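You operate a simulated robot arm through the tools that you are given. There is no shell and no other tool. Be economical: measure what you need, move in short steps, check, and stop when the job is done.

You are at the controls of a simulated two-armed robot. One attempt, no reset.

Task
Raise the camera stand to the red ring, lock it and stand it in the tray.
Fine: hold the stand while you free the lever, pull the column and lock it. Set down upright: camera stand.

It is judged by the outcome, as a careful person would: the job done as asked, and still so three seconds after it is handed in. It fails if anything else is knocked over, pushed out of place, dropped, spilled or broken.

Robot
Two 7-joint arms with two-finger parallel grippers on one trunk, on a base that drives. Base frame: it is fixed to the floor where the robot stands at the start and does not move with it; the origin is under the middle of the robot, x ahead of it, y to its left, z up. Lengths are in mm, angles in degrees, forces in N, time in s.
The left shoulder is at the start at [70, 163, 1170], the right one opposite. With the tool pointing down near the work surface each hand reaches from about 360 to 880 mm from the robot's upright axis, wherever it stands, measured 20 degrees to its own side. Places, roughly: stand column [600, -100, 900]; stand lever [500, -100, 900]; walnut tray [600, -700, 800]. Payload 3.43 kg a hand.
The TCP of each hand is the grasp point between the finger pads, 34 mm short of the fingertips. In the tool frame z runs along the fingers and y along their closing line. The gripper opens to 128 mm. The fingers are 24 mm wide and 12 mm thick; the gripper's body (48 by 130 mm) begins 96 mm behind the TCP.
Orientation is that of the tool frame in the base frame, as a unit quaternion [w, x, y, z]. With the fingers straight down and closing along the base's y, the tool's x points along the base's -x, its y along +y and its z along -z.

Tools
- The arms move only by the tool servo_tool. It takes "left_moves", "right_moves" or both (then of equal length, played together; a hand with none holds still); each is a list of rows, each an object of numbers (a shift or turn left out is 0, a gripper value left out holds the last): "x", "y", "z": the shift along the base's x, y, z in units of 25 mm (1.0 is 25 mm); "rx", "ry", "rz": the turn, a rotation vector about the base's x, y, z in units of 6 degrees (1.0 is 6 degrees). In form: [{"x": .., "y": .., "z": .., "rx": .., "ry": .., "rz": ..}, ...]. A call has 1 to 12 rows; each row shifts and turns the commanded pose from where the row before left it. "left_grip" and "right_grip" are, for a hand that has rows, the finger opening in mm, from 0 to 128, set as the call begins (left out, the last holds). A call with a number of a shift or a turn outside -1 to 1 is refused whole. Rows are played at 5 a second. More than 50 mm and 8.6 degrees between two rows, or a gripper value outside its range, and nothing of the call is played. A pose out of reach is approached as far as the arm can. The call stops where the force on the tool passes 40 N (or 10 N more than at its start, if that is more) or the arm is blocked; 0.2 s more then pass. Each finger travels about 153 mm/s and halts on what it meets, pressing with about 31 N; the grip force reading is that of the motor and also rises with nothing between the fingers. The clock runs only during rows and for 0.2 s after the last one: add rows that do not move to give the fingers time. It gives the time, the measured TCP pose, the force on the tool (base axes), the opening and the grip force at its end, in the units of the frame above (readings bear some noise), with the torque about the TCP (base axes, N m) and any sound that the robot's microphone picked up.
- Cameras (640 x 400 px; columns grow to the right, rows downward): "scene" is now at [132.9, -37.9, 1403.4]; the picture's right is [-0.43, -0.91, 0.00], its down [-0.46, 0.22, -0.86] and it looks along [0.78, -0.37, -0.51] (base axes); focal length 268 px, centre (320, 200). "left" rides on the left gripper at [76, 11, -160] in its tool frame; the picture's right is [-0.15, 0.99, 0.00], its down [-0.88, -0.13, -0.46] and it looks along [-0.45, -0.07, 0.89] (tool axes); focal length 234 px, centre (320, 200). "right" rides on the right gripper at [76, -11, -160] in its tool frame; the picture's right is [0.15, 0.99, 0.00], its down [-0.88, 0.13, -0.46] and it looks along [-0.45, 0.07, 0.89] (tool axes); focal length 234 px, centre (320, 200). There is no depth. A picture from a camera that has moved, and an enlarged one, comes with that camera's place and axes in the base frame and with its lens.
- get_image(camera): a new picture of that camera. It takes no simulated time.
- slide_trunk(by): slides the trunk up (or, below 0, down) by that many mm; the arms and the scene camera ride with it, the base frame stays. It gives what a move gives, with no picture.
- drive_base(legs): drives the robot by 1 to 6 legs, each [ahead, left, turn to the left] in mm, mm and degrees, along the robot's own axes; the way and the turn of a leg run together, so that a leg with both is an arc; at most 1500 mm and 180 degrees a leg. The arms and the cameras ride along, it lands a little off, and it stops where it bumps. It gives what a move gives.
- head_to(pan, tilt): turns the head with the scene camera to pan (to the left, within 86 degrees either way) and tilt (down, from -29 to 69), counted from straight ahead of the robot. It gives what a move gives.
- inspect(camera, box): a new picture of the part [left, top, right, bottom] of that camera's present view, enlarged. It takes no simulated time.
- job_done(): hands the job in; it is judged then, once.

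Work in short steps. Places have to be worked out from the pictures, the camera data and where the tool is seen: move nearer, look again, correct. Check each grasp and each placing, and mend what went wrong. You have 120 turns and 108 pictures in all, those below and enlarged ones among them. Open the grippers and draw the arms clear of the work before you hand the job in, unless the task says otherwise; then end with one line.

The tools are called after "Call:" as name(argument=value, ...) on one line, values as JSON. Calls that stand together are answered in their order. servo_tool: Moves the arms, as the interface text tells. Its arguments: {"type":"object","properties":{"left_moves":{"type":"array","items":{"type":"object","properties":{"x":{"type":"number"},"y":{"type":"number"},"z":{"type":"number"},"rx":{"type":"number"},"ry":{"type":"number"},"rz":{"type":"number"}}}},"left_grip":{"type":"number"},"right_moves":{"type":"array","items":{"type":"object","properties":{"x":{"type":"number"},"y":{"type":"number"},"z":{"type":"number"},"rx":{"type":"number"},"ry":{"type":"number"},"rz":{"type":"number"}}}},"right_grip":{"type":"number"}},"required":[]} The other tools are called the same way: slide_trunk (by) slides the trunk up or down; drive_base (legs) drives the base; head_to (pan, tilt) turns the head that bears the scene camera; get_image (camera) takes a picture; inspect (camera, box) takes an enlarged picture of a part of a camera's view; job_done () hands the job in.

At the start:

```text
clock: 0.0
left_tcp_pos: [585.2, 93.4, 1201.0]
left_ee_rot: [0.0, -0.001, 1.0, 0.0]
left_force: [0.0, 0.9, 0.2]
left_moment: [-0.02, 0.01, 0.0]
left_gripper_width: 127.8
left_gripper_force: 0.0
right_tcp_pos: [492.8, -394.9, 1218.1]
right_ee_rot: [0.0, 0.0, 1.0, 0.0]
right_force: [-0.1, -0.4, -0.5]
right_moment: [0.0, 0.01, 0.02]
right_gripper_width: 128.1
right_gripper_force: 0.0
trunk travel left (down, up): [-650.0, 290.0]
robot x, y, heading: [-1.5, -0.1, 0.2]
head pan, tilt: [-25.2, 30.7]
```

scene: 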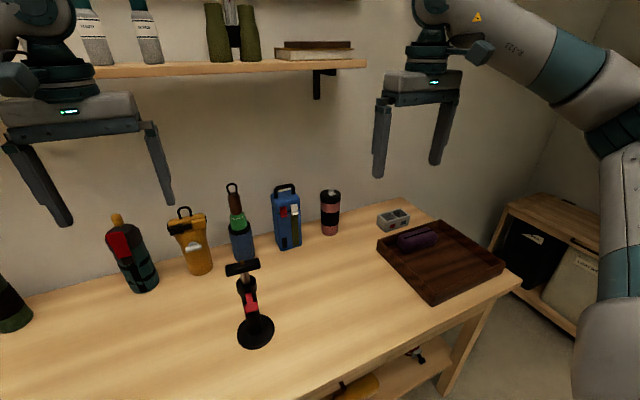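
right: 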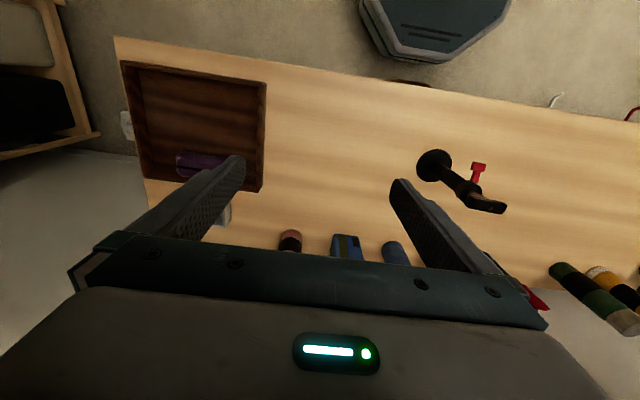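
left: 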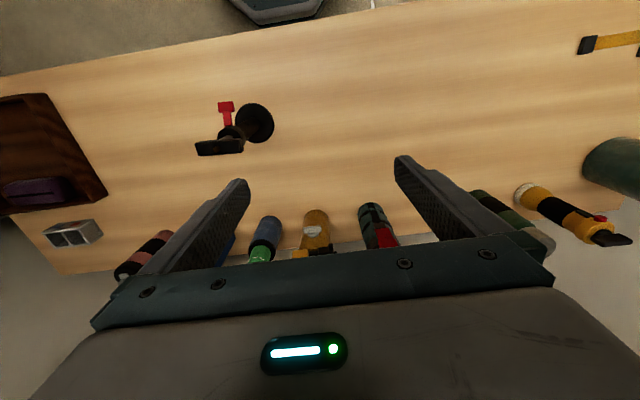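

Let me look closely at the stand and the tray.

Call:
inspect(camera="scene", box=[200, 240, 300, 360])

Call:
inspect(camera="right", box=[400, 130, 530, 230])

Call:
inspect(camera="left", box=[180, 80, 290, 170])

Call:
inspect(camera="scene", box=[360, 190, 530, 310])

```text
3.33 times, centred on (250, 300) of scene
camera zoom: at [132.9, -37.9, 1403.4], right [-0.43, -0.91, 0.0], down [-0.46, 0.22, -0.86], along [0.78, -0.37, -0.51], focal length 892 px, centre (553, -133)
```

zoom: 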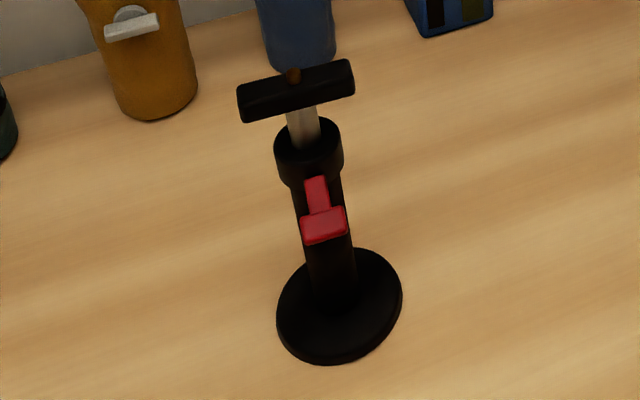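

```text
4.00 times, centred on (465, 180) of right
camera zoom: at [418.2, -406.4, 1377.6], right [-0.15, 0.99, 0.0], down [0.88, 0.13, 0.46], along [0.45, 0.07, -0.89], focal length 937 px, centre (-260, 280)
```

zoom: 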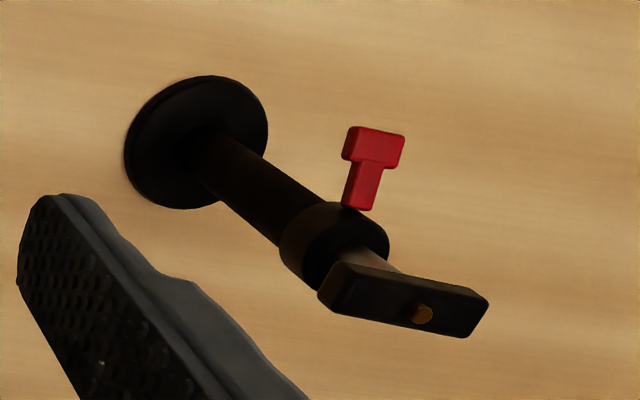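

```text
4.44 times, centred on (235, 125) of left
camera zoom: at [510.1, 105.1, 1361.2], right [0.15, 0.99, 0.0], down [0.88, -0.13, 0.46], along [0.45, -0.07, -0.89], focal length 1041 px, centre (698, 533)
```

zoom: 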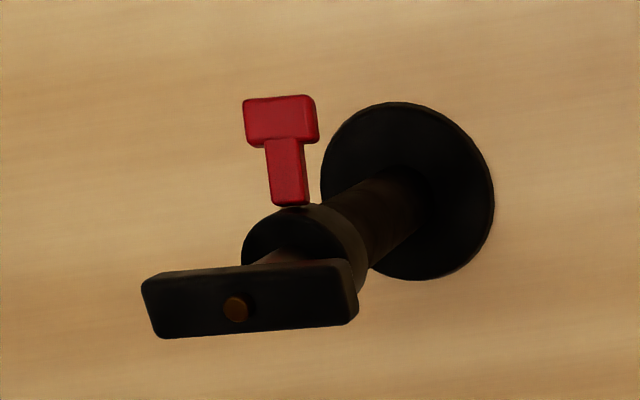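

```text
3.33 times, centred on (445, 250) of scene
camera zoom: at [132.9, -37.9, 1403.4], right [-0.43, -0.91, 0.0], down [-0.46, 0.22, -0.86], along [0.78, -0.37, -0.51], focal length 892 px, centre (-97, 33)
```

zoom: 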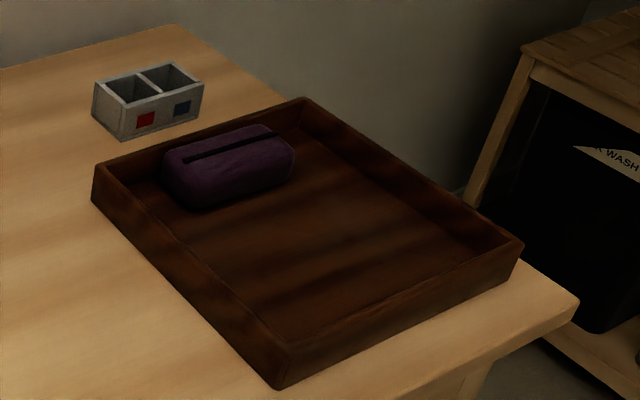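

The base sits near (578,-67), the plate top near z=995, and the lever end near (525,-62,933), pointing at the robot. I'll bring the left hand back, pitched 45°, for a close look at the lever.

Call:
servo_tool(left_moves=[{"x": -1, "y": -0.5, "z": -0.7, "ry": -0.94}, {"x": -1, "y": -0.5, "z": -0.7, "ry": -0.94}, {"x": -1, "y": -0.5, "z": -0.8, "ry": -0.94}, {"x": -1, "y": -0.5, "z": -0.8, "ry": -0.94}, {"x": -1, "y": -0.5, "z": -1, "ry": -0.94}, {"x": -1, "y": -0.5, "z": -1, "ry": -0.94}, {"x": -1, "y": -0.7, "z": -1, "ry": -0.94}, {"x": -0.4, "y": -0.7, "z": -1, "ry": -0.94}])

Call:
get_image(camera="left")

```text
clock: 1.8
left_tcp_pos: [404.5, -25.0, 1028.0]
left_ee_rot: [0.384, 0.0, 0.923, 0.0]
left_force: [-0.4, 0.2, 0.1]
left_moment: [0.07, 0.0, 0.04]
left_gripper_width: 128.0
left_gripper_force: 0.1
left hand out of reach, approached as far as the arm can: row 8
right_tcp_pos: [492.2, -398.8, 1218.5]
right_ee_rot: [0.0, 0.0, 1.0, 0.001]
right_force: [-0.3, 0.0, -0.1]
right_moment: [0.05, 0.0, -0.01]
right_gripper_width: 127.8
right_gripper_force: 0.1
trunk travel left (down, up): [-650.0, 290.0]
robot x, y, heading: [1.6, -3.4, 0.1]
head pan, tilt: [-25.2, 30.7]
```

```text
100 pictures are left
camera left: at [238.1, -13.7, 1087.1], right [0.1, 0.99, 0.1], down [0.3, -0.13, 0.95], along [0.95, -0.06, -0.31], focal length 234 px, centre (320, 200)
```

left: 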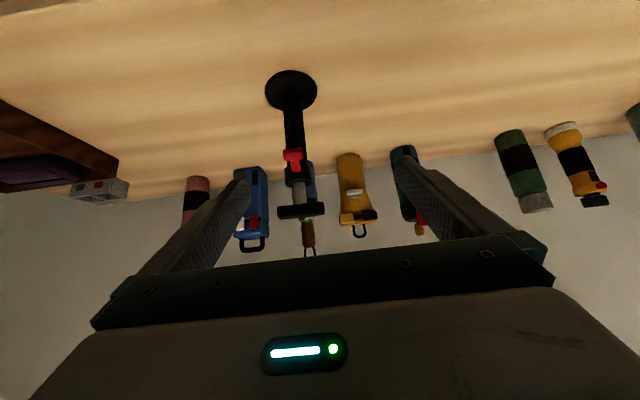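

The view is upside down; I'll enlarge the stand.

Call:
inspect(camera="left", box=[250, 60, 350, 230])

Call:
inspect(camera="left", box=[270, 135, 330, 185])

```text
2.35 times, centred on (300, 145) of left
camera zoom: at [238.1, -13.7, 1087.1], right [0.1, 0.99, 0.1], down [0.3, -0.13, 0.95], along [0.95, -0.06, -0.31], focal length 551 px, centre (367, 329)
```

zoom: 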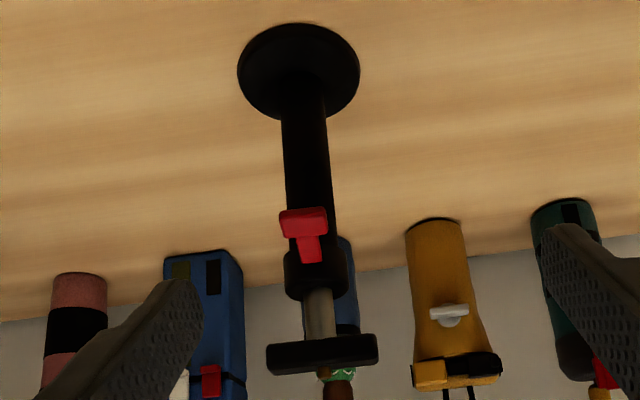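

```text
8.00 times, centred on (300, 160) of left
camera zoom: at [238.1, -13.7, 1087.1], right [0.1, 0.99, 0.1], down [0.3, -0.13, 0.95], along [0.95, -0.06, -0.31], focal length 1873 px, centre (480, 520)
```

zoom: 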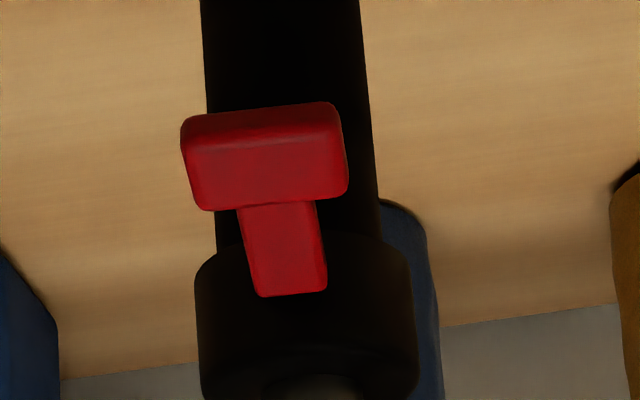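

The lever sticks out from the collar toward the robot. The right hand will hold the tube from the right, fingers pointing +y and pitched down about 25°, so I yaw it first.

Call:
servo_tool(right_moves=[{"rz": -1, "x": 0.25}, {"rz": -1, "x": 0.25}, {"rz": -1, "x": 0.25}, {"rz": -1, "x": 0.25}, {"rz": -1, "x": 0.25}, {"rz": -1, "x": 0.25}, {"rz": -1, "x": 0.25}, {"rz": -1, "x": 0.25}, {"rz": -1, "x": 0.25}, {"rz": -1, "x": 0.25}, {"rz": -1, "x": 0.25}, {"rz": -1, "x": 0.25}])

Call:
servo_tool(right_moves=[{"rz": -1, "z": -0.5}, {"rz": -1, "z": -0.5}, {"rz": -1, "z": -0.5}, {"rx": 1, "z": -0.5}, {"rx": 1, "z": -0.5}, {"rx": 1, "z": -0.5}, {"rx": 1, "z": -0.5}, {"rx": 1, "z": -0.5}, {"rx": 1, "z": -0.5}, {"rx": 1, "z": -0.5}, {"rx": 1, "z": -0.5}])

```text
clock: 4.4
left_tcp_pos: [403.7, -23.5, 1028.6]
left_ee_rot: [0.384, 0.0, 0.923, 0.0]
left_force: [-0.1, 0.3, 0.0]
left_moment: [-0.01, -0.02, 0.0]
left_gripper_width: 128.1
left_gripper_force: 0.1
right_tcp_pos: [569.2, -397.4, 1216.1]
right_ee_rot: [-0.001, 0.589, 0.808, 0.0]
right_force: [0.5, -0.5, -0.2]
right_moment: [-0.01, 0.0, 0.01]
right_gripper_width: 128.1
right_gripper_force: 0.1
trunk travel left (down, up): [-650.0, 290.0]
robot x, y, heading: [0.2, -0.2, -0.1]
head pan, tilt: [-25.2, 30.7]
```

```text
clock: 6.8
left_tcp_pos: [403.8, -23.8, 1029.1]
left_ee_rot: [0.383, 0.0, 0.924, 0.001]
left_force: [0.5, -0.2, 0.8]
left_moment: [0.03, 0.02, 0.0]
left_gripper_width: 128.1
left_gripper_force: 0.1
right_tcp_pos: [567.5, -397.5, 1080.6]
right_ee_rot: [-0.288, 0.646, 0.645, 0.289]
right_force: [-0.4, 0.0, -0.1]
right_moment: [0.01, 0.02, -0.01]
right_gripper_width: 128.0
right_gripper_force: 0.0
trunk travel left (down, up): [-650.0, 290.0]
robot x, y, heading: [-1.6, 2.7, -0.2]
head pan, tilt: [-25.2, 30.7]
```

Orientation is as planned. I pitch it the rest of the way and come down to a pre-grasp spot right of the tube.

Call:
servo_tool(right_moves=[{"rx": 1, "z": -1, "x": 0.2}, {"rx": 1, "z": -1, "x": 0.2}, {"rx": 1, "z": -1}, {"z": -1}, {"z": -1}, {"z": -1}, {"z": -1}, {"z": -1, "y": 0.5}, {"y": 1}, {"y": 1}, {"y": 1}, {"y": 1}])

Call:
get_image(camera="right")

Call:
get_image(camera="scene")

```text
clock: 9.4
left_tcp_pos: [403.4, -22.5, 1027.8]
left_ee_rot: [0.383, -0.001, 0.924, 0.001]
left_force: [1.0, 0.2, 0.7]
left_moment: [0.03, 0.0, 0.0]
left_gripper_width: 127.9
left_gripper_force: 0.2
right_tcp_pos: [576.1, -281.4, 881.1]
right_ee_rot: [-0.385, 0.593, 0.593, 0.385]
right_force: [0.4, -0.2, 0.2]
right_moment: [0.0, -0.02, -0.01]
right_gripper_width: 128.0
right_gripper_force: 0.1
trunk travel left (down, up): [-650.0, 290.0]
robot x, y, heading: [-2.6, 0.1, 0.2]
head pan, tilt: [-25.2, 30.7]
```

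```text
97 pictures are left
camera right: at [565.4, -395.4, 1014.1], right [0.99, 0.06, 0.13], down [0.13, -0.77, -0.62], along [0.07, 0.63, -0.77], focal length 234 px, centre (320, 200)
```

right: 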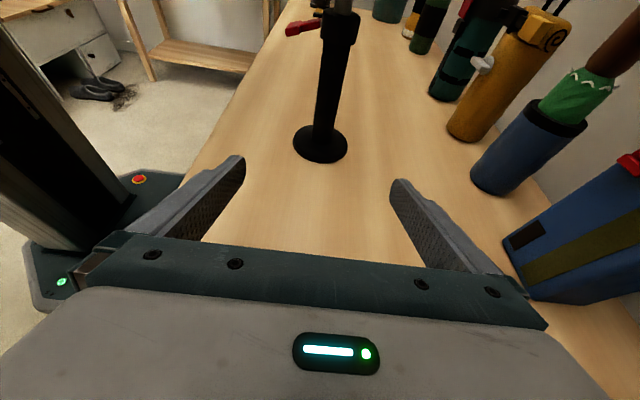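

```text
96 pictures are left
camera scene: at [133.1, -37.5, 1403.4], right [-0.43, -0.91, 0.0], down [-0.46, 0.22, -0.86], along [0.78, -0.37, -0.51], focal length 268 px, centre (320, 200)
```

scene: 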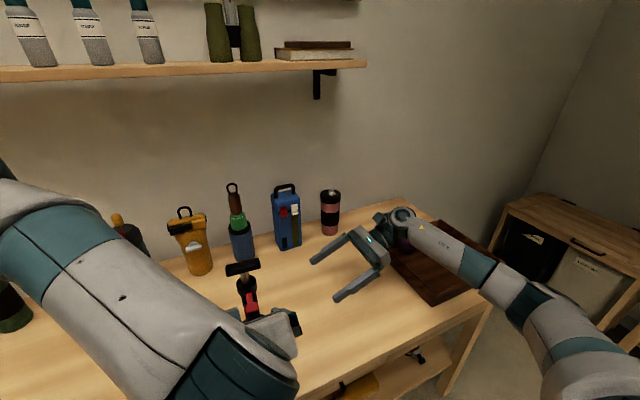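

Good side view; I'll enlarge the lever.

Call:
inspect(camera="right", box=[270, 0, 380, 70])

```text
5.71 times, centred on (325, 35) of right
camera zoom: at [565.4, -395.4, 1014.1], right [0.99, 0.06, 0.13], down [0.13, -0.77, -0.62], along [0.07, 0.63, -0.77], focal length 1338 px, centre (291, 1143)
```

zoom: 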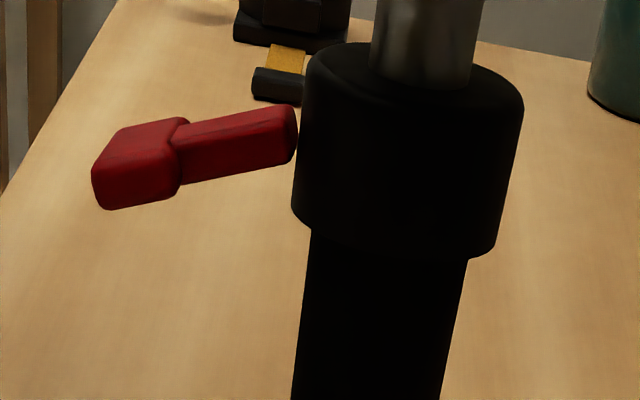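

The lever is about horizontal and perpendicular to the column, mounted mid-collar. I advance the right hand so that the TCP reaches the tube axis at z≈847.

Call:
servo_tool(right_moves=[{"y": 0.9, "z": -0.35, "x": 0.1}, {"y": 0.9, "z": -0.35}, {"y": 0.9, "z": -0.35}, {"y": 0.9, "z": -0.3}, {"y": 0.9}, {"y": 0.9}, {"y": 0.9}])

Call:
get_image(camera="right")

```text
clock: 11.0
left_tcp_pos: [405.1, -22.3, 1029.2]
left_ee_rot: [0.383, -0.001, 0.924, 0.0]
left_force: [0.1, -0.3, 0.6]
left_moment: [-0.01, 0.03, 0.01]
left_gripper_width: 127.7
left_gripper_force: 0.0
right_tcp_pos: [579.8, -124.7, 845.4]
right_ee_rot: [-0.386, 0.593, 0.593, 0.385]
right_force: [0.0, -0.4, -0.7]
right_moment: [-0.02, -0.02, -0.04]
right_gripper_width: 127.9
right_gripper_force: 0.0
trunk travel left (down, up): [-650.0, 290.0]
robot x, y, heading: [-1.8, -0.8, -0.0]
head pan, tilt: [-25.2, 30.7]
```

```text
94 pictures are left
camera right: at [568.6, -239.7, 979.6], right [0.99, 0.06, 0.13], down [0.13, -0.77, -0.62], along [0.07, 0.63, -0.77], focal length 234 px, centre (320, 200)
```

right: 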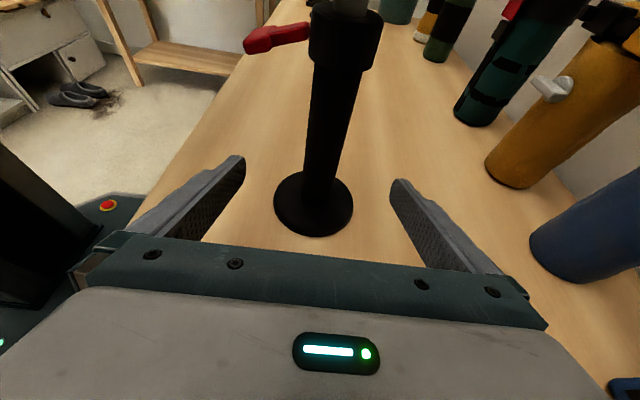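

Stand axis is at about (580,-71). I advance 53 mm and close.

Call:
servo_tool(right_moves=[{"y": 0.7}, {"y": 0.7}, {"y": 0.7}])

Call:
servo_tool(right_moves=[{}, {}, {}, {}, {}], right_grip=0)

Call:
get_image(camera="right")

```text
clock: 11.8
left_tcp_pos: [405.1, -23.2, 1029.7]
left_ee_rot: [0.383, -0.001, 0.924, 0.001]
left_force: [0.3, -0.5, -0.1]
left_moment: [-0.02, -0.03, -0.04]
left_gripper_width: 128.1
left_gripper_force: 0.0
right_tcp_pos: [580.2, -74.3, 847.8]
right_ee_rot: [-0.385, 0.593, 0.593, 0.385]
right_force: [0.5, 0.4, 0.1]
right_moment: [0.02, 0.01, -0.01]
right_gripper_width: 127.8
right_gripper_force: 0.0
trunk travel left (down, up): [-650.0, 290.0]
robot x, y, heading: [-1.9, 0.5, -0.1]
head pan, tilt: [-25.2, 30.7]
```

```text
clock: 13.0
left_tcp_pos: [404.1, -22.5, 1028.8]
left_ee_rot: [0.384, 0.0, 0.923, 0.0]
left_force: [-0.1, 0.1, 0.6]
left_moment: [0.0, -0.01, -0.02]
left_gripper_width: 128.2
left_gripper_force: 0.1
right_tcp_pos: [579.9, -73.8, 847.8]
right_ee_rot: [-0.386, 0.593, 0.593, 0.385]
right_force: [-0.7, 1.6, 0.2]
right_moment: [-0.02, 0.01, 0.04]
right_gripper_width: 33.1
right_gripper_force: 30.9
trunk travel left (down, up): [-650.0, 290.0]
robot x, y, heading: [-1.9, 0.5, -0.1]
head pan, tilt: [-25.2, 30.7]
```

```text
93 pictures are left
camera right: at [569.3, -188.2, 981.0], right [0.99, 0.06, 0.13], down [0.13, -0.77, -0.62], along [0.07, 0.63, -0.77], focal length 234 px, centre (320, 200)
```

right: 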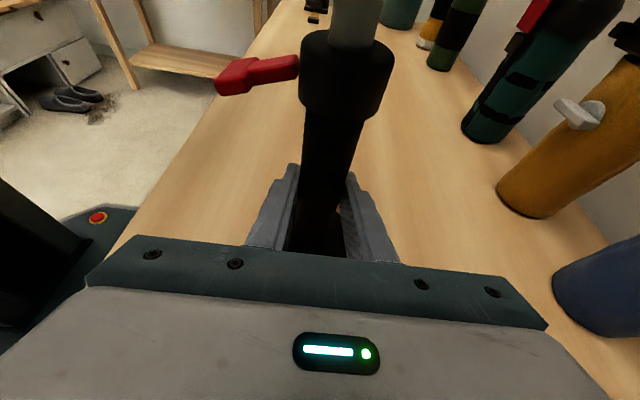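

The tube is gripped (33 mm). The lever T is near (528,-69,925). I line up the left hand (still pitched 45°, closing along y), with the opening at 60 mm.

Call:
servo_tool(left_moves=[{"y": -0.9}, {"y": -0.9}, {"x": 0.8, "z": -0.6}, {"x": 0.8, "z": -0.6}, {"x": 0.8, "z": -0.6}], left_grip=60)

Call:
get_image(camera="left")

Call:
get_image(camera="right")

```text
clock: 14.2
left_tcp_pos: [464.7, -67.8, 982.2]
left_ee_rot: [0.383, -0.001, 0.924, 0.0]
left_force: [0.0, -0.1, -0.8]
left_moment: [0.0, 0.02, 0.01]
left_gripper_width: 60.0
left_gripper_force: 0.0
right_tcp_pos: [581.2, -74.3, 848.0]
right_ee_rot: [-0.385, 0.593, 0.593, 0.385]
right_force: [-0.2, 0.7, 0.3]
right_moment: [0.11, 0.03, 0.0]
right_gripper_width: 33.1
right_gripper_force: 31.0
trunk travel left (down, up): [-650.0, 290.0]
robot x, y, heading: [0.1, -1.6, -0.1]
head pan, tilt: [-25.2, 30.7]
```

```text
92 pictures are left
camera left: at [299.7, -57.2, 1040.9], right [0.1, 0.99, 0.1], down [0.3, -0.13, 0.95], along [0.95, -0.07, -0.31], focal length 234 px, centre (320, 200)
```

left: 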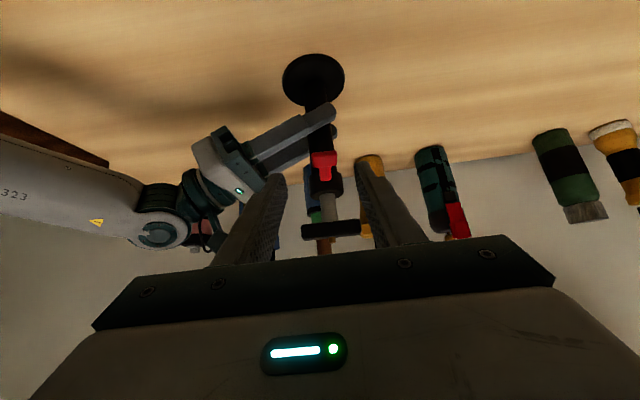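

```text
91 pictures are left
camera right: at [569.4, -188.3, 981.0], right [0.99, 0.06, 0.13], down [0.13, -0.77, -0.62], along [0.07, 0.63, -0.77], focal length 234 px, centre (320, 200)
```

right: 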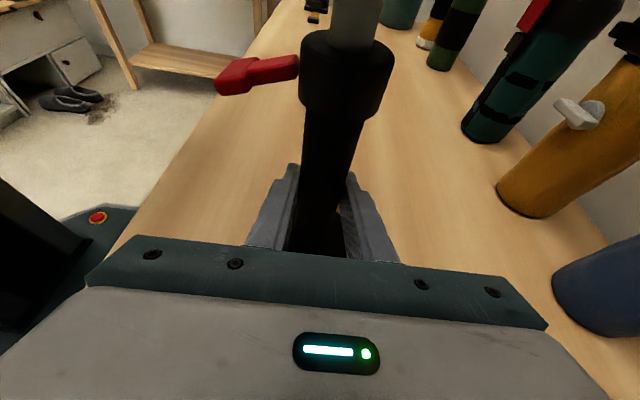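

T confirmed at about (528,-66,922). I advance along the fingers and then close on it.

Call:
servo_tool(left_moves=[{"x": 0.55, "z": -0.5, "y": 0.08}, {"x": 0.55, "z": -0.5}, {"x": 0.55, "z": -0.5}, {"x": 0.5, "z": -0.5}])

Call:
get_image(camera="right")

Call:
get_image(camera="left")

```text
clock: 15.2
left_tcp_pos: [516.5, -65.1, 931.6]
left_ee_rot: [0.383, -0.001, 0.924, 0.0]
left_force: [0.8, -0.1, -0.4]
left_moment: [0.02, -0.02, 0.0]
left_gripper_width: 60.0
left_gripper_force: 0.1
right_tcp_pos: [580.1, -73.0, 848.2]
right_ee_rot: [-0.385, 0.593, 0.593, 0.385]
right_force: [0.3, 0.0, 1.3]
right_moment: [0.07, -0.01, 0.06]
right_gripper_width: 33.0
right_gripper_force: 31.1
trunk travel left (down, up): [-650.0, 290.0]
robot x, y, heading: [1.8, 0.6, 0.1]
head pan, tilt: [-25.2, 30.7]
```

```text
90 pictures are left
camera right: at [569.3, -188.4, 980.9], right [0.99, 0.06, 0.13], down [0.13, -0.77, -0.62], along [0.07, 0.63, -0.77], focal length 234 px, centre (320, 200)
```

right: 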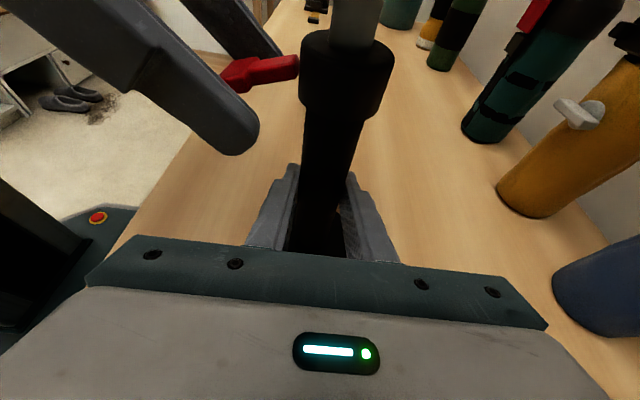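

```text
89 pictures are left
camera left: at [351.1, -54.2, 990.8], right [0.1, 0.99, 0.1], down [0.3, -0.13, 0.95], along [0.95, -0.07, -0.31], focal length 234 px, centre (320, 200)
```

left: 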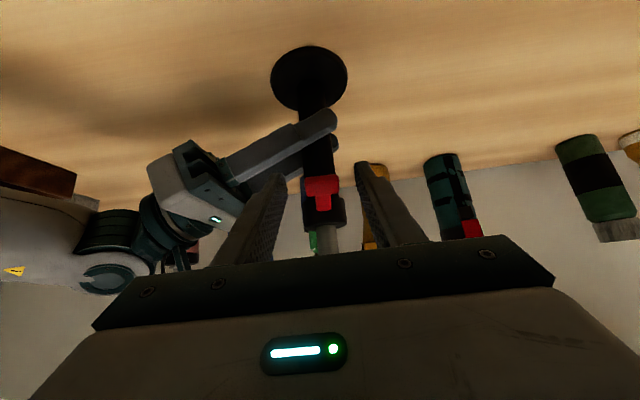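

Fingers straddle the T. I close the left gripper.

Call:
servo_tool(left_moves=[{}, {}, {}, {}], left_grip=0)

Call:
get_image(camera="left")

```text
clock: 16.2
left_tcp_pos: [514.3, -65.8, 931.9]
left_ee_rot: [0.383, -0.001, 0.924, -0.001]
left_force: [2.1, 3.1, -0.5]
left_moment: [0.07, 0.16, -0.22]
left_gripper_width: 27.4
left_gripper_force: 31.0
right_tcp_pos: [580.6, -74.2, 848.0]
right_ee_rot: [-0.385, 0.593, 0.593, 0.385]
right_force: [-2.6, -2.2, 0.7]
right_moment: [0.01, -0.27, 0.36]
right_gripper_width: 32.9
right_gripper_force: 31.3
trunk travel left (down, up): [-650.0, 290.0]
robot x, y, heading: [0.7, 1.4, -0.3]
head pan, tilt: [-25.2, 30.7]
```

```text
88 pictures are left
camera left: at [350.6, -54.5, 991.0], right [0.1, 0.99, 0.1], down [0.3, -0.13, 0.95], along [0.95, -0.07, -0.31], focal length 234 px, centre (320, 200)
```

left: 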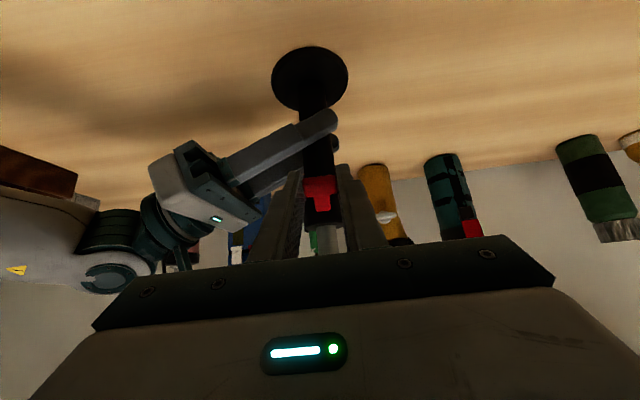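

T is gripped (27 mm). I test its freedom with a small upward move.

Call:
servo_tool(left_moves=[{"z": 0.15}, {"z": 0.15}, {}])

```text
clock: 17.0
left_tcp_pos: [515.8, -66.8, 938.7]
left_ee_rot: [0.382, 0.0, 0.924, 0.0]
left_force: [-4.0, -4.6, -19.6]
left_moment: [0.03, 0.79, -0.34]
left_gripper_width: 27.1
left_gripper_force: 31.1
right_tcp_pos: [582.0, -72.8, 847.2]
right_ee_rot: [-0.384, 0.594, 0.592, 0.386]
right_force: [3.4, 3.8, 16.6]
right_moment: [-0.27, 0.79, 0.06]
right_gripper_width: 33.0
right_gripper_force: 31.4
trunk travel left (down, up): [-650.0, 290.0]
robot x, y, heading: [0.4, 0.4, 0.3]
head pan, tilt: [-25.2, 30.7]
```

Upward shows about 20 N resistance. I go back and test sideways (+y), then the other way.

Call:
servo_tool(left_moves=[{"z": -0.15}, {"z": -0.15}, {}])

Call:
servo_tool(left_moves=[{"y": 0.15}, {"y": 0.15}, {}])

Call:
servo_tool(left_moves=[{"y": -0.2}, {"y": -0.2}, {"y": -0.2}, {}])

Call:
servo_tool(left_moves=[{"y": 0.2}, {"y": 0.1}, {"z": -0.15}, {"z": -0.15}, {}])

```text
clock: 17.8
left_tcp_pos: [518.8, -67.3, 932.8]
left_ee_rot: [0.385, -0.001, 0.923, -0.001]
left_force: [-8.5, -1.7, 14.9]
left_moment: [0.02, -0.59, -0.32]
left_gripper_width: 27.3
left_gripper_force: 30.9
right_tcp_pos: [579.1, -75.6, 846.8]
right_ee_rot: [-0.384, 0.595, 0.592, 0.385]
right_force: [15.1, 1.6, -5.9]
right_moment: [0.12, -0.31, -0.21]
right_gripper_width: 32.9
right_gripper_force: 31.0
trunk travel left (down, up): [-650.0, 290.0]
robot x, y, heading: [1.3, 1.6, 0.1]
head pan, tilt: [-25.2, 30.7]
```

```text
clock: 18.6
left_tcp_pos: [516.7, -59.4, 932.9]
left_ee_rot: [0.385, 0.0, 0.923, -0.002]
left_force: [-7.4, -18.2, 16.7]
left_moment: [-0.22, -0.15, -0.87]
left_gripper_width: 27.7
left_gripper_force: 30.7
right_tcp_pos: [577.9, -72.9, 848.7]
right_ee_rot: [-0.386, 0.592, 0.594, 0.384]
right_force: [1.6, 20.4, -6.0]
right_moment: [-0.65, 0.11, -0.06]
right_gripper_width: 33.3
right_gripper_force: 31.3
trunk travel left (down, up): [-650.0, 290.0]
robot x, y, heading: [-0.3, 0.4, -0.2]
head pan, tilt: [-25.2, 30.7]
```

```text
clock: 19.6
left_tcp_pos: [517.2, -72.0, 931.1]
left_ee_rot: [0.384, -0.001, 0.923, 0.001]
left_force: [6.6, 18.1, 8.3]
left_moment: [0.33, 0.12, 0.57]
left_gripper_width: 27.0
left_gripper_force: 30.6
right_tcp_pos: [579.9, -76.2, 847.7]
right_ee_rot: [-0.384, 0.594, 0.593, 0.385]
right_force: [-10.0, -18.8, -3.0]
right_moment: [0.72, -0.77, 0.38]
right_gripper_width: 33.0
right_gripper_force: 30.5
trunk travel left (down, up): [-650.0, 290.0]
robot x, y, heading: [-1.2, -0.7, 0.0]
head pan, tilt: [-25.2, 30.7]
```

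```text
clock: 20.8
left_tcp_pos: [517.0, -66.9, 924.2]
left_ee_rot: [0.384, 0.0, 0.923, -0.001]
left_force: [-0.3, -11.0, 23.3]
left_moment: [-0.08, -0.26, -0.26]
left_gripper_width: 27.3
left_gripper_force: 31.0
right_tcp_pos: [579.5, -73.2, 847.9]
right_ee_rot: [-0.386, 0.593, 0.593, 0.385]
right_force: [1.3, 12.1, -12.2]
right_moment: [-0.69, -0.64, -0.34]
right_gripper_width: 33.2
right_gripper_force: 31.1
trunk travel left (down, up): [-650.0, 290.0]
robot x, y, heading: [4.5, -0.5, -0.2]
head pan, tilt: [-25.2, 30.7]
```

Vertical motion shows hysteresis (friction), lateral is springy. I look from the side.

Call:
get_image(camera="right")

Call:
get_image(camera="left")

```text
87 pictures are left
camera right: at [568.7, -187.8, 980.9], right [0.99, 0.06, 0.13], down [0.13, -0.77, -0.62], along [0.07, 0.63, -0.77], focal length 234 px, centre (320, 200)
```

right: 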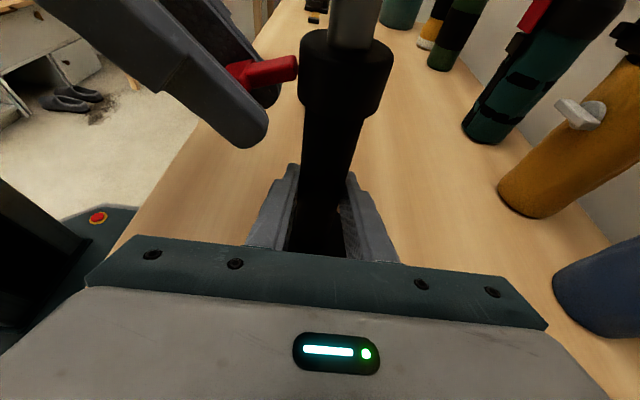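

```text
86 pictures are left
camera left: at [351.4, -54.9, 983.1], right [0.1, 0.99, 0.1], down [0.3, -0.13, 0.95], along [0.95, -0.07, -0.31], focal length 234 px, centre (320, 200)
```

left: 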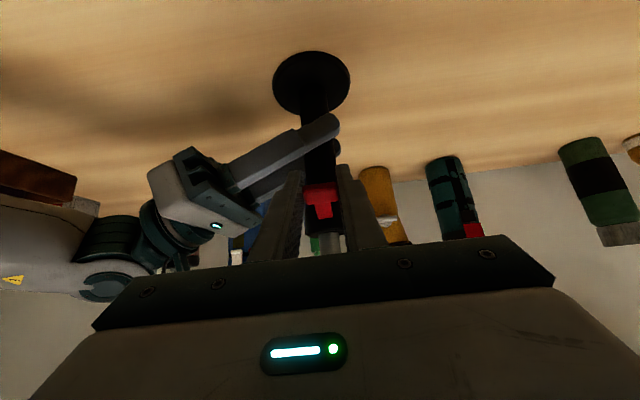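

I push farther upward to see whether the lever actually swings.

Call:
servo_tool(left_moves=[{"z": 0.25}, {"z": 0.25}, {"z": 0.25}, {"z": 0.25}, {}])

Call:
inspect(camera="right", box=[200, 20, 400, 140])

```text
clock: 22.0
left_tcp_pos: [517.0, -66.3, 947.5]
left_ee_rot: [0.383, -0.001, 0.924, 0.001]
left_force: [-8.6, 2.1, -16.3]
left_moment: [0.02, 0.83, 0.01]
left_gripper_width: 27.3
left_gripper_force: 31.0
right_tcp_pos: [582.3, -75.6, 848.8]
right_ee_rot: [-0.384, 0.594, 0.593, 0.385]
right_force: [8.4, -2.1, 13.0]
right_moment: [0.32, 1.07, 0.08]
right_gripper_width: 33.2
right_gripper_force: 30.8
trunk travel left (down, up): [-650.0, 290.0]
robot x, y, heading: [-1.6, 2.9, 0.0]
head pan, tilt: [-25.2, 30.7]
```

```text
3.20 times, centred on (300, 80) of right
camera zoom: at [570.3, -189.1, 981.0], right [0.99, 0.06, 0.13], down [0.13, -0.77, -0.62], along [0.07, 0.63, -0.77], focal length 749 px, centre (384, 584)
```

zoom: 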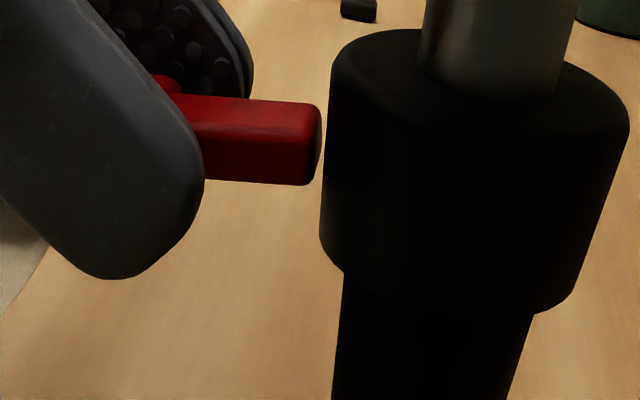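

The lever has swung up a bit: it hinges about the y axis with friction. I follow an arc upward while turning the hand with it.

Call:
servo_tool(left_moves=[{"x": 0.07, "z": 0.18, "ry": 1}, {"x": 0.09, "z": 0.17, "ry": 1}, {"x": 0.1, "z": 0.16, "ry": 1}, {"x": 0.12, "z": 0.15, "ry": 1}, {}])

Call:
inspect(camera="right", box=[200, 0, 400, 140])

```text
clock: 23.2
left_tcp_pos: [528.4, -65.8, 965.2]
left_ee_rot: [0.184, -0.001, 0.983, 0.0]
left_force: [-7.8, 3.3, -7.3]
left_moment: [0.05, 0.56, 0.05]
left_gripper_width: 27.3
left_gripper_force: 30.9
right_tcp_pos: [580.2, -74.0, 846.6]
right_ee_rot: [-0.385, 0.593, 0.593, 0.385]
right_force: [10.3, -4.7, 9.7]
right_moment: [0.25, 0.56, -0.12]
right_gripper_width: 33.4
right_gripper_force: 30.5
trunk travel left (down, up): [-650.0, 290.0]
robot x, y, heading: [-3.7, -0.7, 0.1]
head pan, tilt: [-25.2, 30.7]
```

```text
2.86 times, centred on (300, 70) of right
camera zoom: at [569.4, -188.5, 980.8], right [0.99, 0.06, 0.13], down [0.13, -0.77, -0.62], along [0.07, 0.63, -0.77], focal length 669 px, centre (377, 571)
```

zoom: 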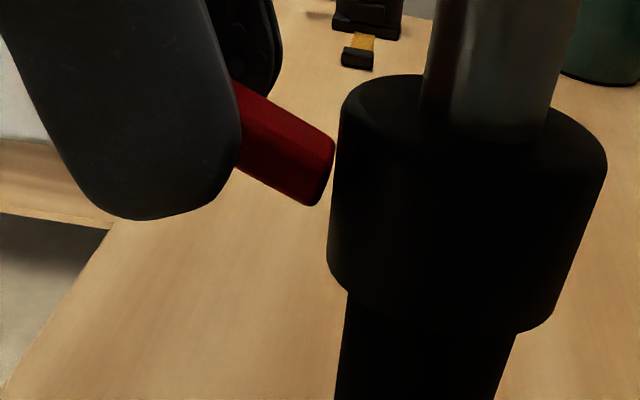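

It swings about 30° up so far and still moves smoothly. I continue the arc.

Call:
servo_tool(left_moves=[{"x": 0.14, "z": 0.13, "ry": 1}, {"x": 0.15, "z": 0.11, "ry": 1}, {"x": 0.16, "z": 0.09, "ry": 1}, {}])

Call:
inspect(camera="right", box=[200, 0, 400, 140])

```text
clock: 24.2
left_tcp_pos: [539.3, -65.9, 974.4]
left_ee_rot: [0.027, 0.0, 1.0, 0.0]
left_force: [0.8, -3.3, -14.7]
left_moment: [-0.16, -0.74, -0.04]
left_gripper_width: 26.8
left_gripper_force: 31.0
right_tcp_pos: [579.8, -73.8, 847.1]
right_ee_rot: [-0.387, 0.592, 0.593, 0.385]
right_force: [0.2, 1.6, 16.8]
right_moment: [-0.03, 0.84, -0.12]
right_gripper_width: 34.6
right_gripper_force: 30.7
trunk travel left (down, up): [-650.0, 290.0]
robot x, y, heading: [1.6, 2.2, -0.1]
head pan, tilt: [-25.2, 30.7]
```

```text
2.86 times, centred on (300, 70) of right
camera zoom: at [569.0, -187.7, 981.3], right [0.99, 0.06, 0.13], down [0.13, -0.77, -0.62], along [0.07, 0.63, -0.77], focal length 669 px, centre (377, 571)
```

zoom: 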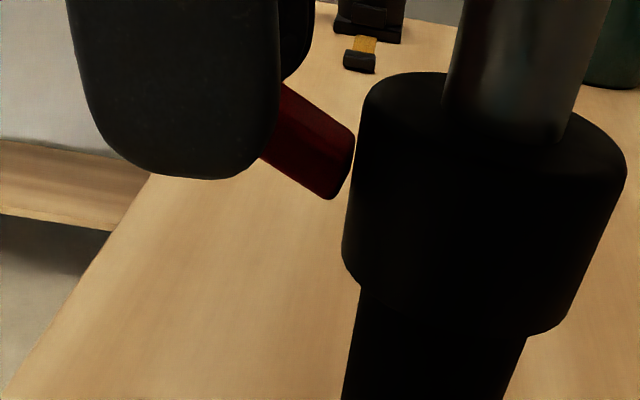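

The lever has hit its upper stop (about 35–40°) and the column began to tilt; I back off slightly and check.

Call:
servo_tool(left_moves=[{"x": -0.16, "z": -0.09, "ry": -1}, {"x": -0.15, "z": -0.11, "ry": -1}, {}])

Call:
inspect(camera="right", box=[200, 0, 400, 140])

```text
clock: 25.0
left_tcp_pos: [531.1, -65.9, 968.9]
left_ee_rot: [0.131, 0.001, 0.991, -0.001]
left_force: [-3.5, -0.4, -17.2]
left_moment: [-0.09, 0.75, -0.07]
left_gripper_width: 27.1
left_gripper_force: 30.6
right_tcp_pos: [582.2, -74.2, 847.1]
right_ee_rot: [-0.384, 0.595, 0.592, 0.385]
right_force: [4.6, 0.3, 14.2]
right_moment: [0.16, 0.71, -0.07]
right_gripper_width: 33.5
right_gripper_force: 31.7
trunk travel left (down, up): [-650.0, 290.0]
robot x, y, heading: [0.1, 1.1, 0.1]
head pan, tilt: [-25.2, 30.7]
```

```text
2.86 times, centred on (300, 70) of right
camera zoom: at [570.0, -188.5, 980.8], right [0.99, 0.06, 0.13], down [0.13, -0.77, -0.62], along [0.07, 0.63, -0.77], focal length 669 px, centre (377, 571)
```

zoom: 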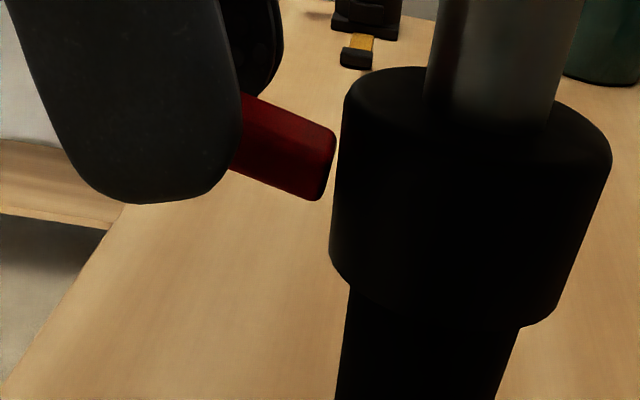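

Column is upright again. I'll open the left hand and back off along its fingers to see the lever's state.

Call:
servo_tool(left_moves=[{}, {"x": -0.2, "z": 0.8}, {"x": -0.2, "z": 0.9}, {"x": -0.3, "z": 0.9}, {}], left_grip=60)

Call:
inspect(camera="right", box=[200, 0, 400, 140])

Call:
get_image(camera="left")

Call:
get_image(camera="scene")

```text
clock: 26.2
left_tcp_pos: [514.6, -65.5, 1035.3]
left_ee_rot: [0.131, 0.0, 0.991, -0.001]
left_force: [-0.6, 1.0, -0.4]
left_moment: [0.02, 0.01, -0.01]
left_gripper_width: 60.0
left_gripper_force: 0.1
right_tcp_pos: [580.9, -73.9, 847.4]
right_ee_rot: [-0.385, 0.593, 0.593, 0.385]
right_force: [-0.9, 0.1, -0.5]
right_moment: [-0.07, 0.24, 0.06]
right_gripper_width: 33.1
right_gripper_force: 30.7
trunk travel left (down, up): [-650.0, 290.0]
robot x, y, heading: [-3.6, -0.8, -0.2]
head pan, tilt: [-25.2, 30.7]
```

```text
2.86 times, centred on (300, 70) of right
camera zoom: at [569.7, -188.3, 980.9], right [0.99, 0.06, 0.13], down [0.13, -0.77, -0.62], along [0.07, 0.63, -0.77], focal length 669 px, centre (377, 571)
```

zoom: 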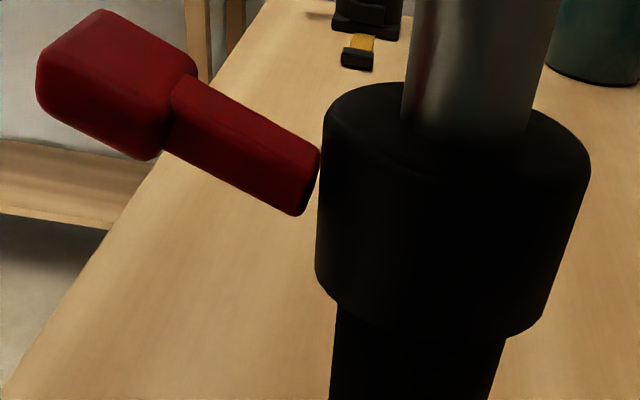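

```text
80 pictures are left
camera left: at [399.9, -55.1, 1168.6], right [0.14, 0.99, 0.04], down [0.73, -0.13, 0.67], along [0.67, -0.07, -0.74], focal length 234 px, centre (320, 200)
```

left: 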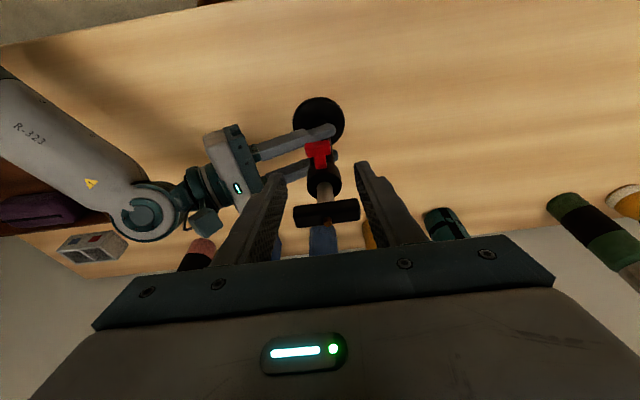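

```text
79 pictures are left
camera scene: at [133.3, -37.9, 1403.4], right [-0.43, -0.91, 0.0], down [-0.46, 0.22, -0.86], along [0.78, -0.37, -0.51], focal length 268 px, centre (320, 200)
```

scene: 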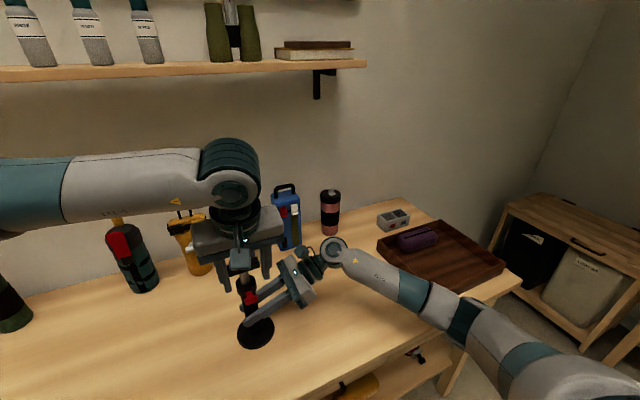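

The lever stays up at its stop. Now the left hand goes over the plate (center ≈ (581,-67,990)), pointing straight down.

Call:
servo_tool(left_moves=[{"z": 0.8, "ry": 0.85}, {"z": 0.8, "ry": 0.85, "x": 0.3}, {"x": 0.8, "ry": 0.8}, {"x": 0.8}, {"x": 0.75}, {}], left_grip=104)

Call:
get_image(camera="left")

```text
clock: 27.6
left_tcp_pos: [579.1, -67.4, 1073.0]
left_ee_rot: [0.001, 0.0, 1.0, 0.0]
left_force: [-0.4, 0.1, -0.4]
left_moment: [-0.01, -0.01, 0.0]
left_gripper_width: 103.9
left_gripper_force: 0.2
right_tcp_pos: [581.9, -74.5, 847.5]
right_ee_rot: [-0.385, 0.593, 0.593, 0.385]
right_force: [0.2, -0.7, -0.3]
right_moment: [0.03, 0.21, -0.01]
right_gripper_width: 33.0
right_gripper_force: 30.9
trunk travel left (down, up): [-650.0, 290.0]
robot x, y, heading: [0.5, -1.7, 0.1]
head pan, tilt: [-25.2, 30.7]
```

```text
78 pictures are left
camera left: at [505.3, -55.2, 1233.0], right [0.15, 0.99, 0.0], down [0.88, -0.13, 0.46], along [0.45, -0.07, -0.89], focal length 234 px, centre (320, 200)
```

left: 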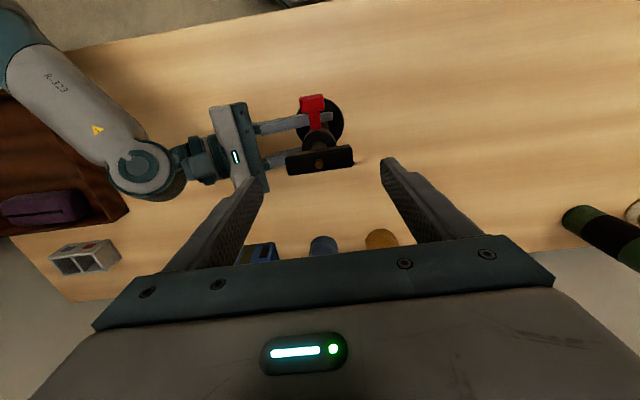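

Plate lies at (579,-67), along y. I descend so the pads are at plate height.

Call:
servo_tool(left_moves=[{"z": -0.9}, {"z": -0.9}, {"z": -0.9}, {"z": -0.7}, {}])

Call:
servo_tool(left_moves=[{}, {}, {}, {}], left_grip=0)

Call:
get_image(camera="left")

Call:
get_image(camera="scene")

```text
clock: 28.8
left_tcp_pos: [577.5, -65.9, 988.4]
left_ee_rot: [0.001, 0.0, 1.0, 0.0]
left_force: [0.6, -0.3, 0.4]
left_moment: [0.0, 0.04, -0.01]
left_gripper_width: 103.8
left_gripper_force: 0.0
right_tcp_pos: [580.7, -73.7, 847.9]
right_ee_rot: [-0.386, 0.593, 0.593, 0.384]
right_force: [1.0, -0.3, 0.6]
right_moment: [-0.03, -0.24, -0.06]
right_gripper_width: 32.9
right_gripper_force: 30.7
trunk travel left (down, up): [-650.0, 290.0]
robot x, y, heading: [0.3, 1.9, 0.0]
head pan, tilt: [-25.2, 30.7]
```

```text
clock: 29.8
left_tcp_pos: [578.0, -66.1, 990.1]
left_ee_rot: [0.001, -0.001, 1.0, 0.0]
left_force: [0.5, -6.5, -0.8]
left_moment: [-0.58, 0.26, 0.15]
left_gripper_width: 71.5
left_gripper_force: 31.1
right_tcp_pos: [580.6, -74.4, 847.4]
right_ee_rot: [-0.386, 0.593, 0.593, 0.384]
right_force: [-0.5, 7.5, 1.5]
right_moment: [-0.08, -0.38, -0.16]
right_gripper_width: 33.1
right_gripper_force: 31.5
trunk travel left (down, up): [-650.0, 290.0]
robot x, y, heading: [4.7, 2.2, 0.2]
head pan, tilt: [-25.2, 30.7]
```

```text
77 pictures are left
camera left: at [503.5, -54.7, 1148.8], right [0.15, 0.99, 0.0], down [0.88, -0.13, 0.46], along [0.45, -0.07, -0.89], focal length 234 px, centre (320, 200)
```

left: 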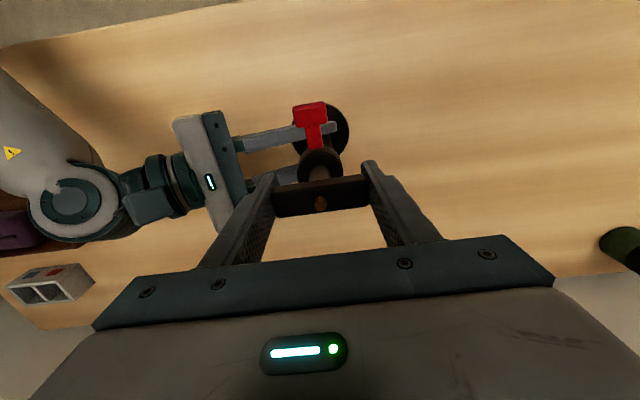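

```text
76 pictures are left
camera scene: at [133.0, -37.8, 1403.4], right [-0.43, -0.91, 0.0], down [-0.46, 0.22, -0.86], along [0.78, -0.37, -0.51], focal length 268 px, centre (320, 200)
```

scene: 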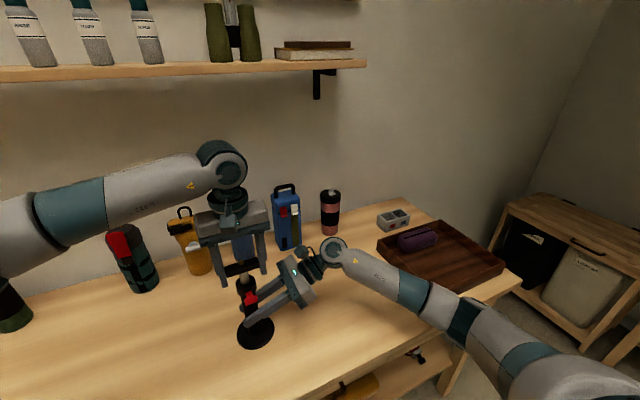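

Plate is gripped (71.5 mm). I pull straight up a little and check the force.

Call:
servo_tool(left_moves=[{"z": 0.25}, {"z": 0.25}, {"z": 0.25}, {}])

Call:
get_image(camera="right")

```text
clock: 30.8
left_tcp_pos: [578.8, -65.9, 1006.9]
left_ee_rot: [0.0, 0.0, 1.0, 0.0]
left_force: [-6.0, -4.2, -1.4]
left_moment: [-0.61, 0.14, 0.04]
left_gripper_width: 71.5
left_gripper_force: 31.3
right_tcp_pos: [579.7, -74.7, 848.2]
right_ee_rot: [-0.385, 0.594, 0.593, 0.385]
right_force: [4.9, 5.1, 4.5]
right_moment: [0.12, 0.89, -0.06]
right_gripper_width: 32.9
right_gripper_force: 31.2
trunk travel left (down, up): [-650.0, 290.0]
robot x, y, heading: [2.6, 1.5, 0.1]
head pan, tilt: [-25.2, 30.7]
```

```text
75 pictures are left
camera right: at [569.7, -188.5, 981.0], right [0.99, 0.06, 0.13], down [0.13, -0.77, -0.62], along [0.07, 0.63, -0.77], focal length 234 px, centre (320, 200)
```

right: 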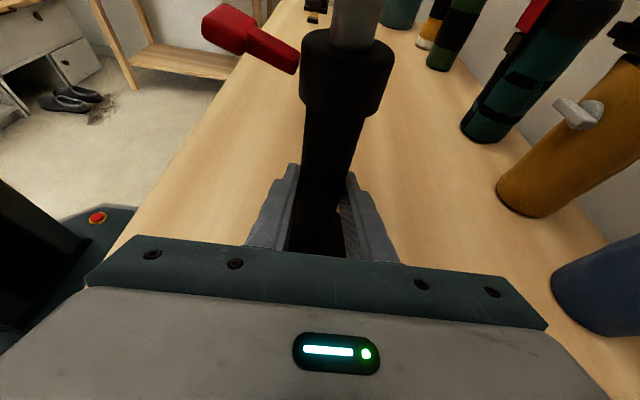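

The column slides freely. I continue up and watch for the ring.

Call:
servo_tool(left_moves=[{"z": 0.3}, {"z": 0.3}, {"z": 0.3}, {}])

Call:
inspect(camera="scene", box=[190, 220, 310, 320])

Call:
inspect(camera="right", box=[250, 0, 430, 110])

```text
clock: 31.8
left_tcp_pos: [579.8, -66.4, 1029.5]
left_ee_rot: [0.001, -0.001, 1.0, 0.0]
left_force: [-9.4, 0.1, -0.2]
left_moment: [-0.03, 0.7, -0.04]
left_gripper_width: 71.2
left_gripper_force: 31.0
right_tcp_pos: [581.0, -75.2, 847.0]
right_ee_rot: [-0.385, 0.594, 0.592, 0.386]
right_force: [10.2, -0.9, 4.8]
right_moment: [0.17, 0.78, -0.16]
right_gripper_width: 32.9
right_gripper_force: 30.7
trunk travel left (down, up): [-650.0, 290.0]
robot x, y, heading: [-2.9, 0.1, 0.1]
head pan, tilt: [-25.2, 30.7]
```

```text
4.00 times, centred on (250, 270) of scene
camera zoom: at [133.1, -38.1, 1403.4], right [-0.43, -0.91, 0.0], down [-0.46, 0.22, -0.86], along [0.78, -0.37, -0.51], focal length 1070 px, centre (600, -80)
```

zoom: 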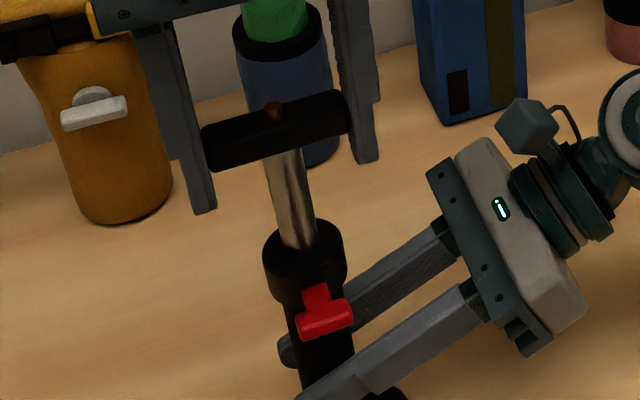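

```text
3.56 times, centred on (340, 55) of right
camera zoom: at [569.7, -188.8, 981.1], right [0.99, 0.06, 0.13], down [0.13, -0.77, -0.62], along [0.07, 0.63, -0.77], focal length 833 px, centre (249, 716)
```

zoom: 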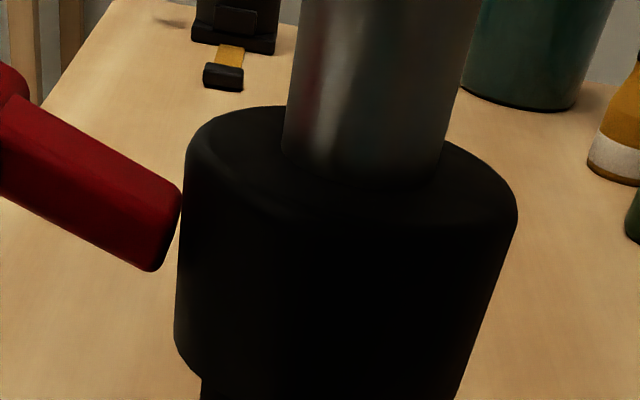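

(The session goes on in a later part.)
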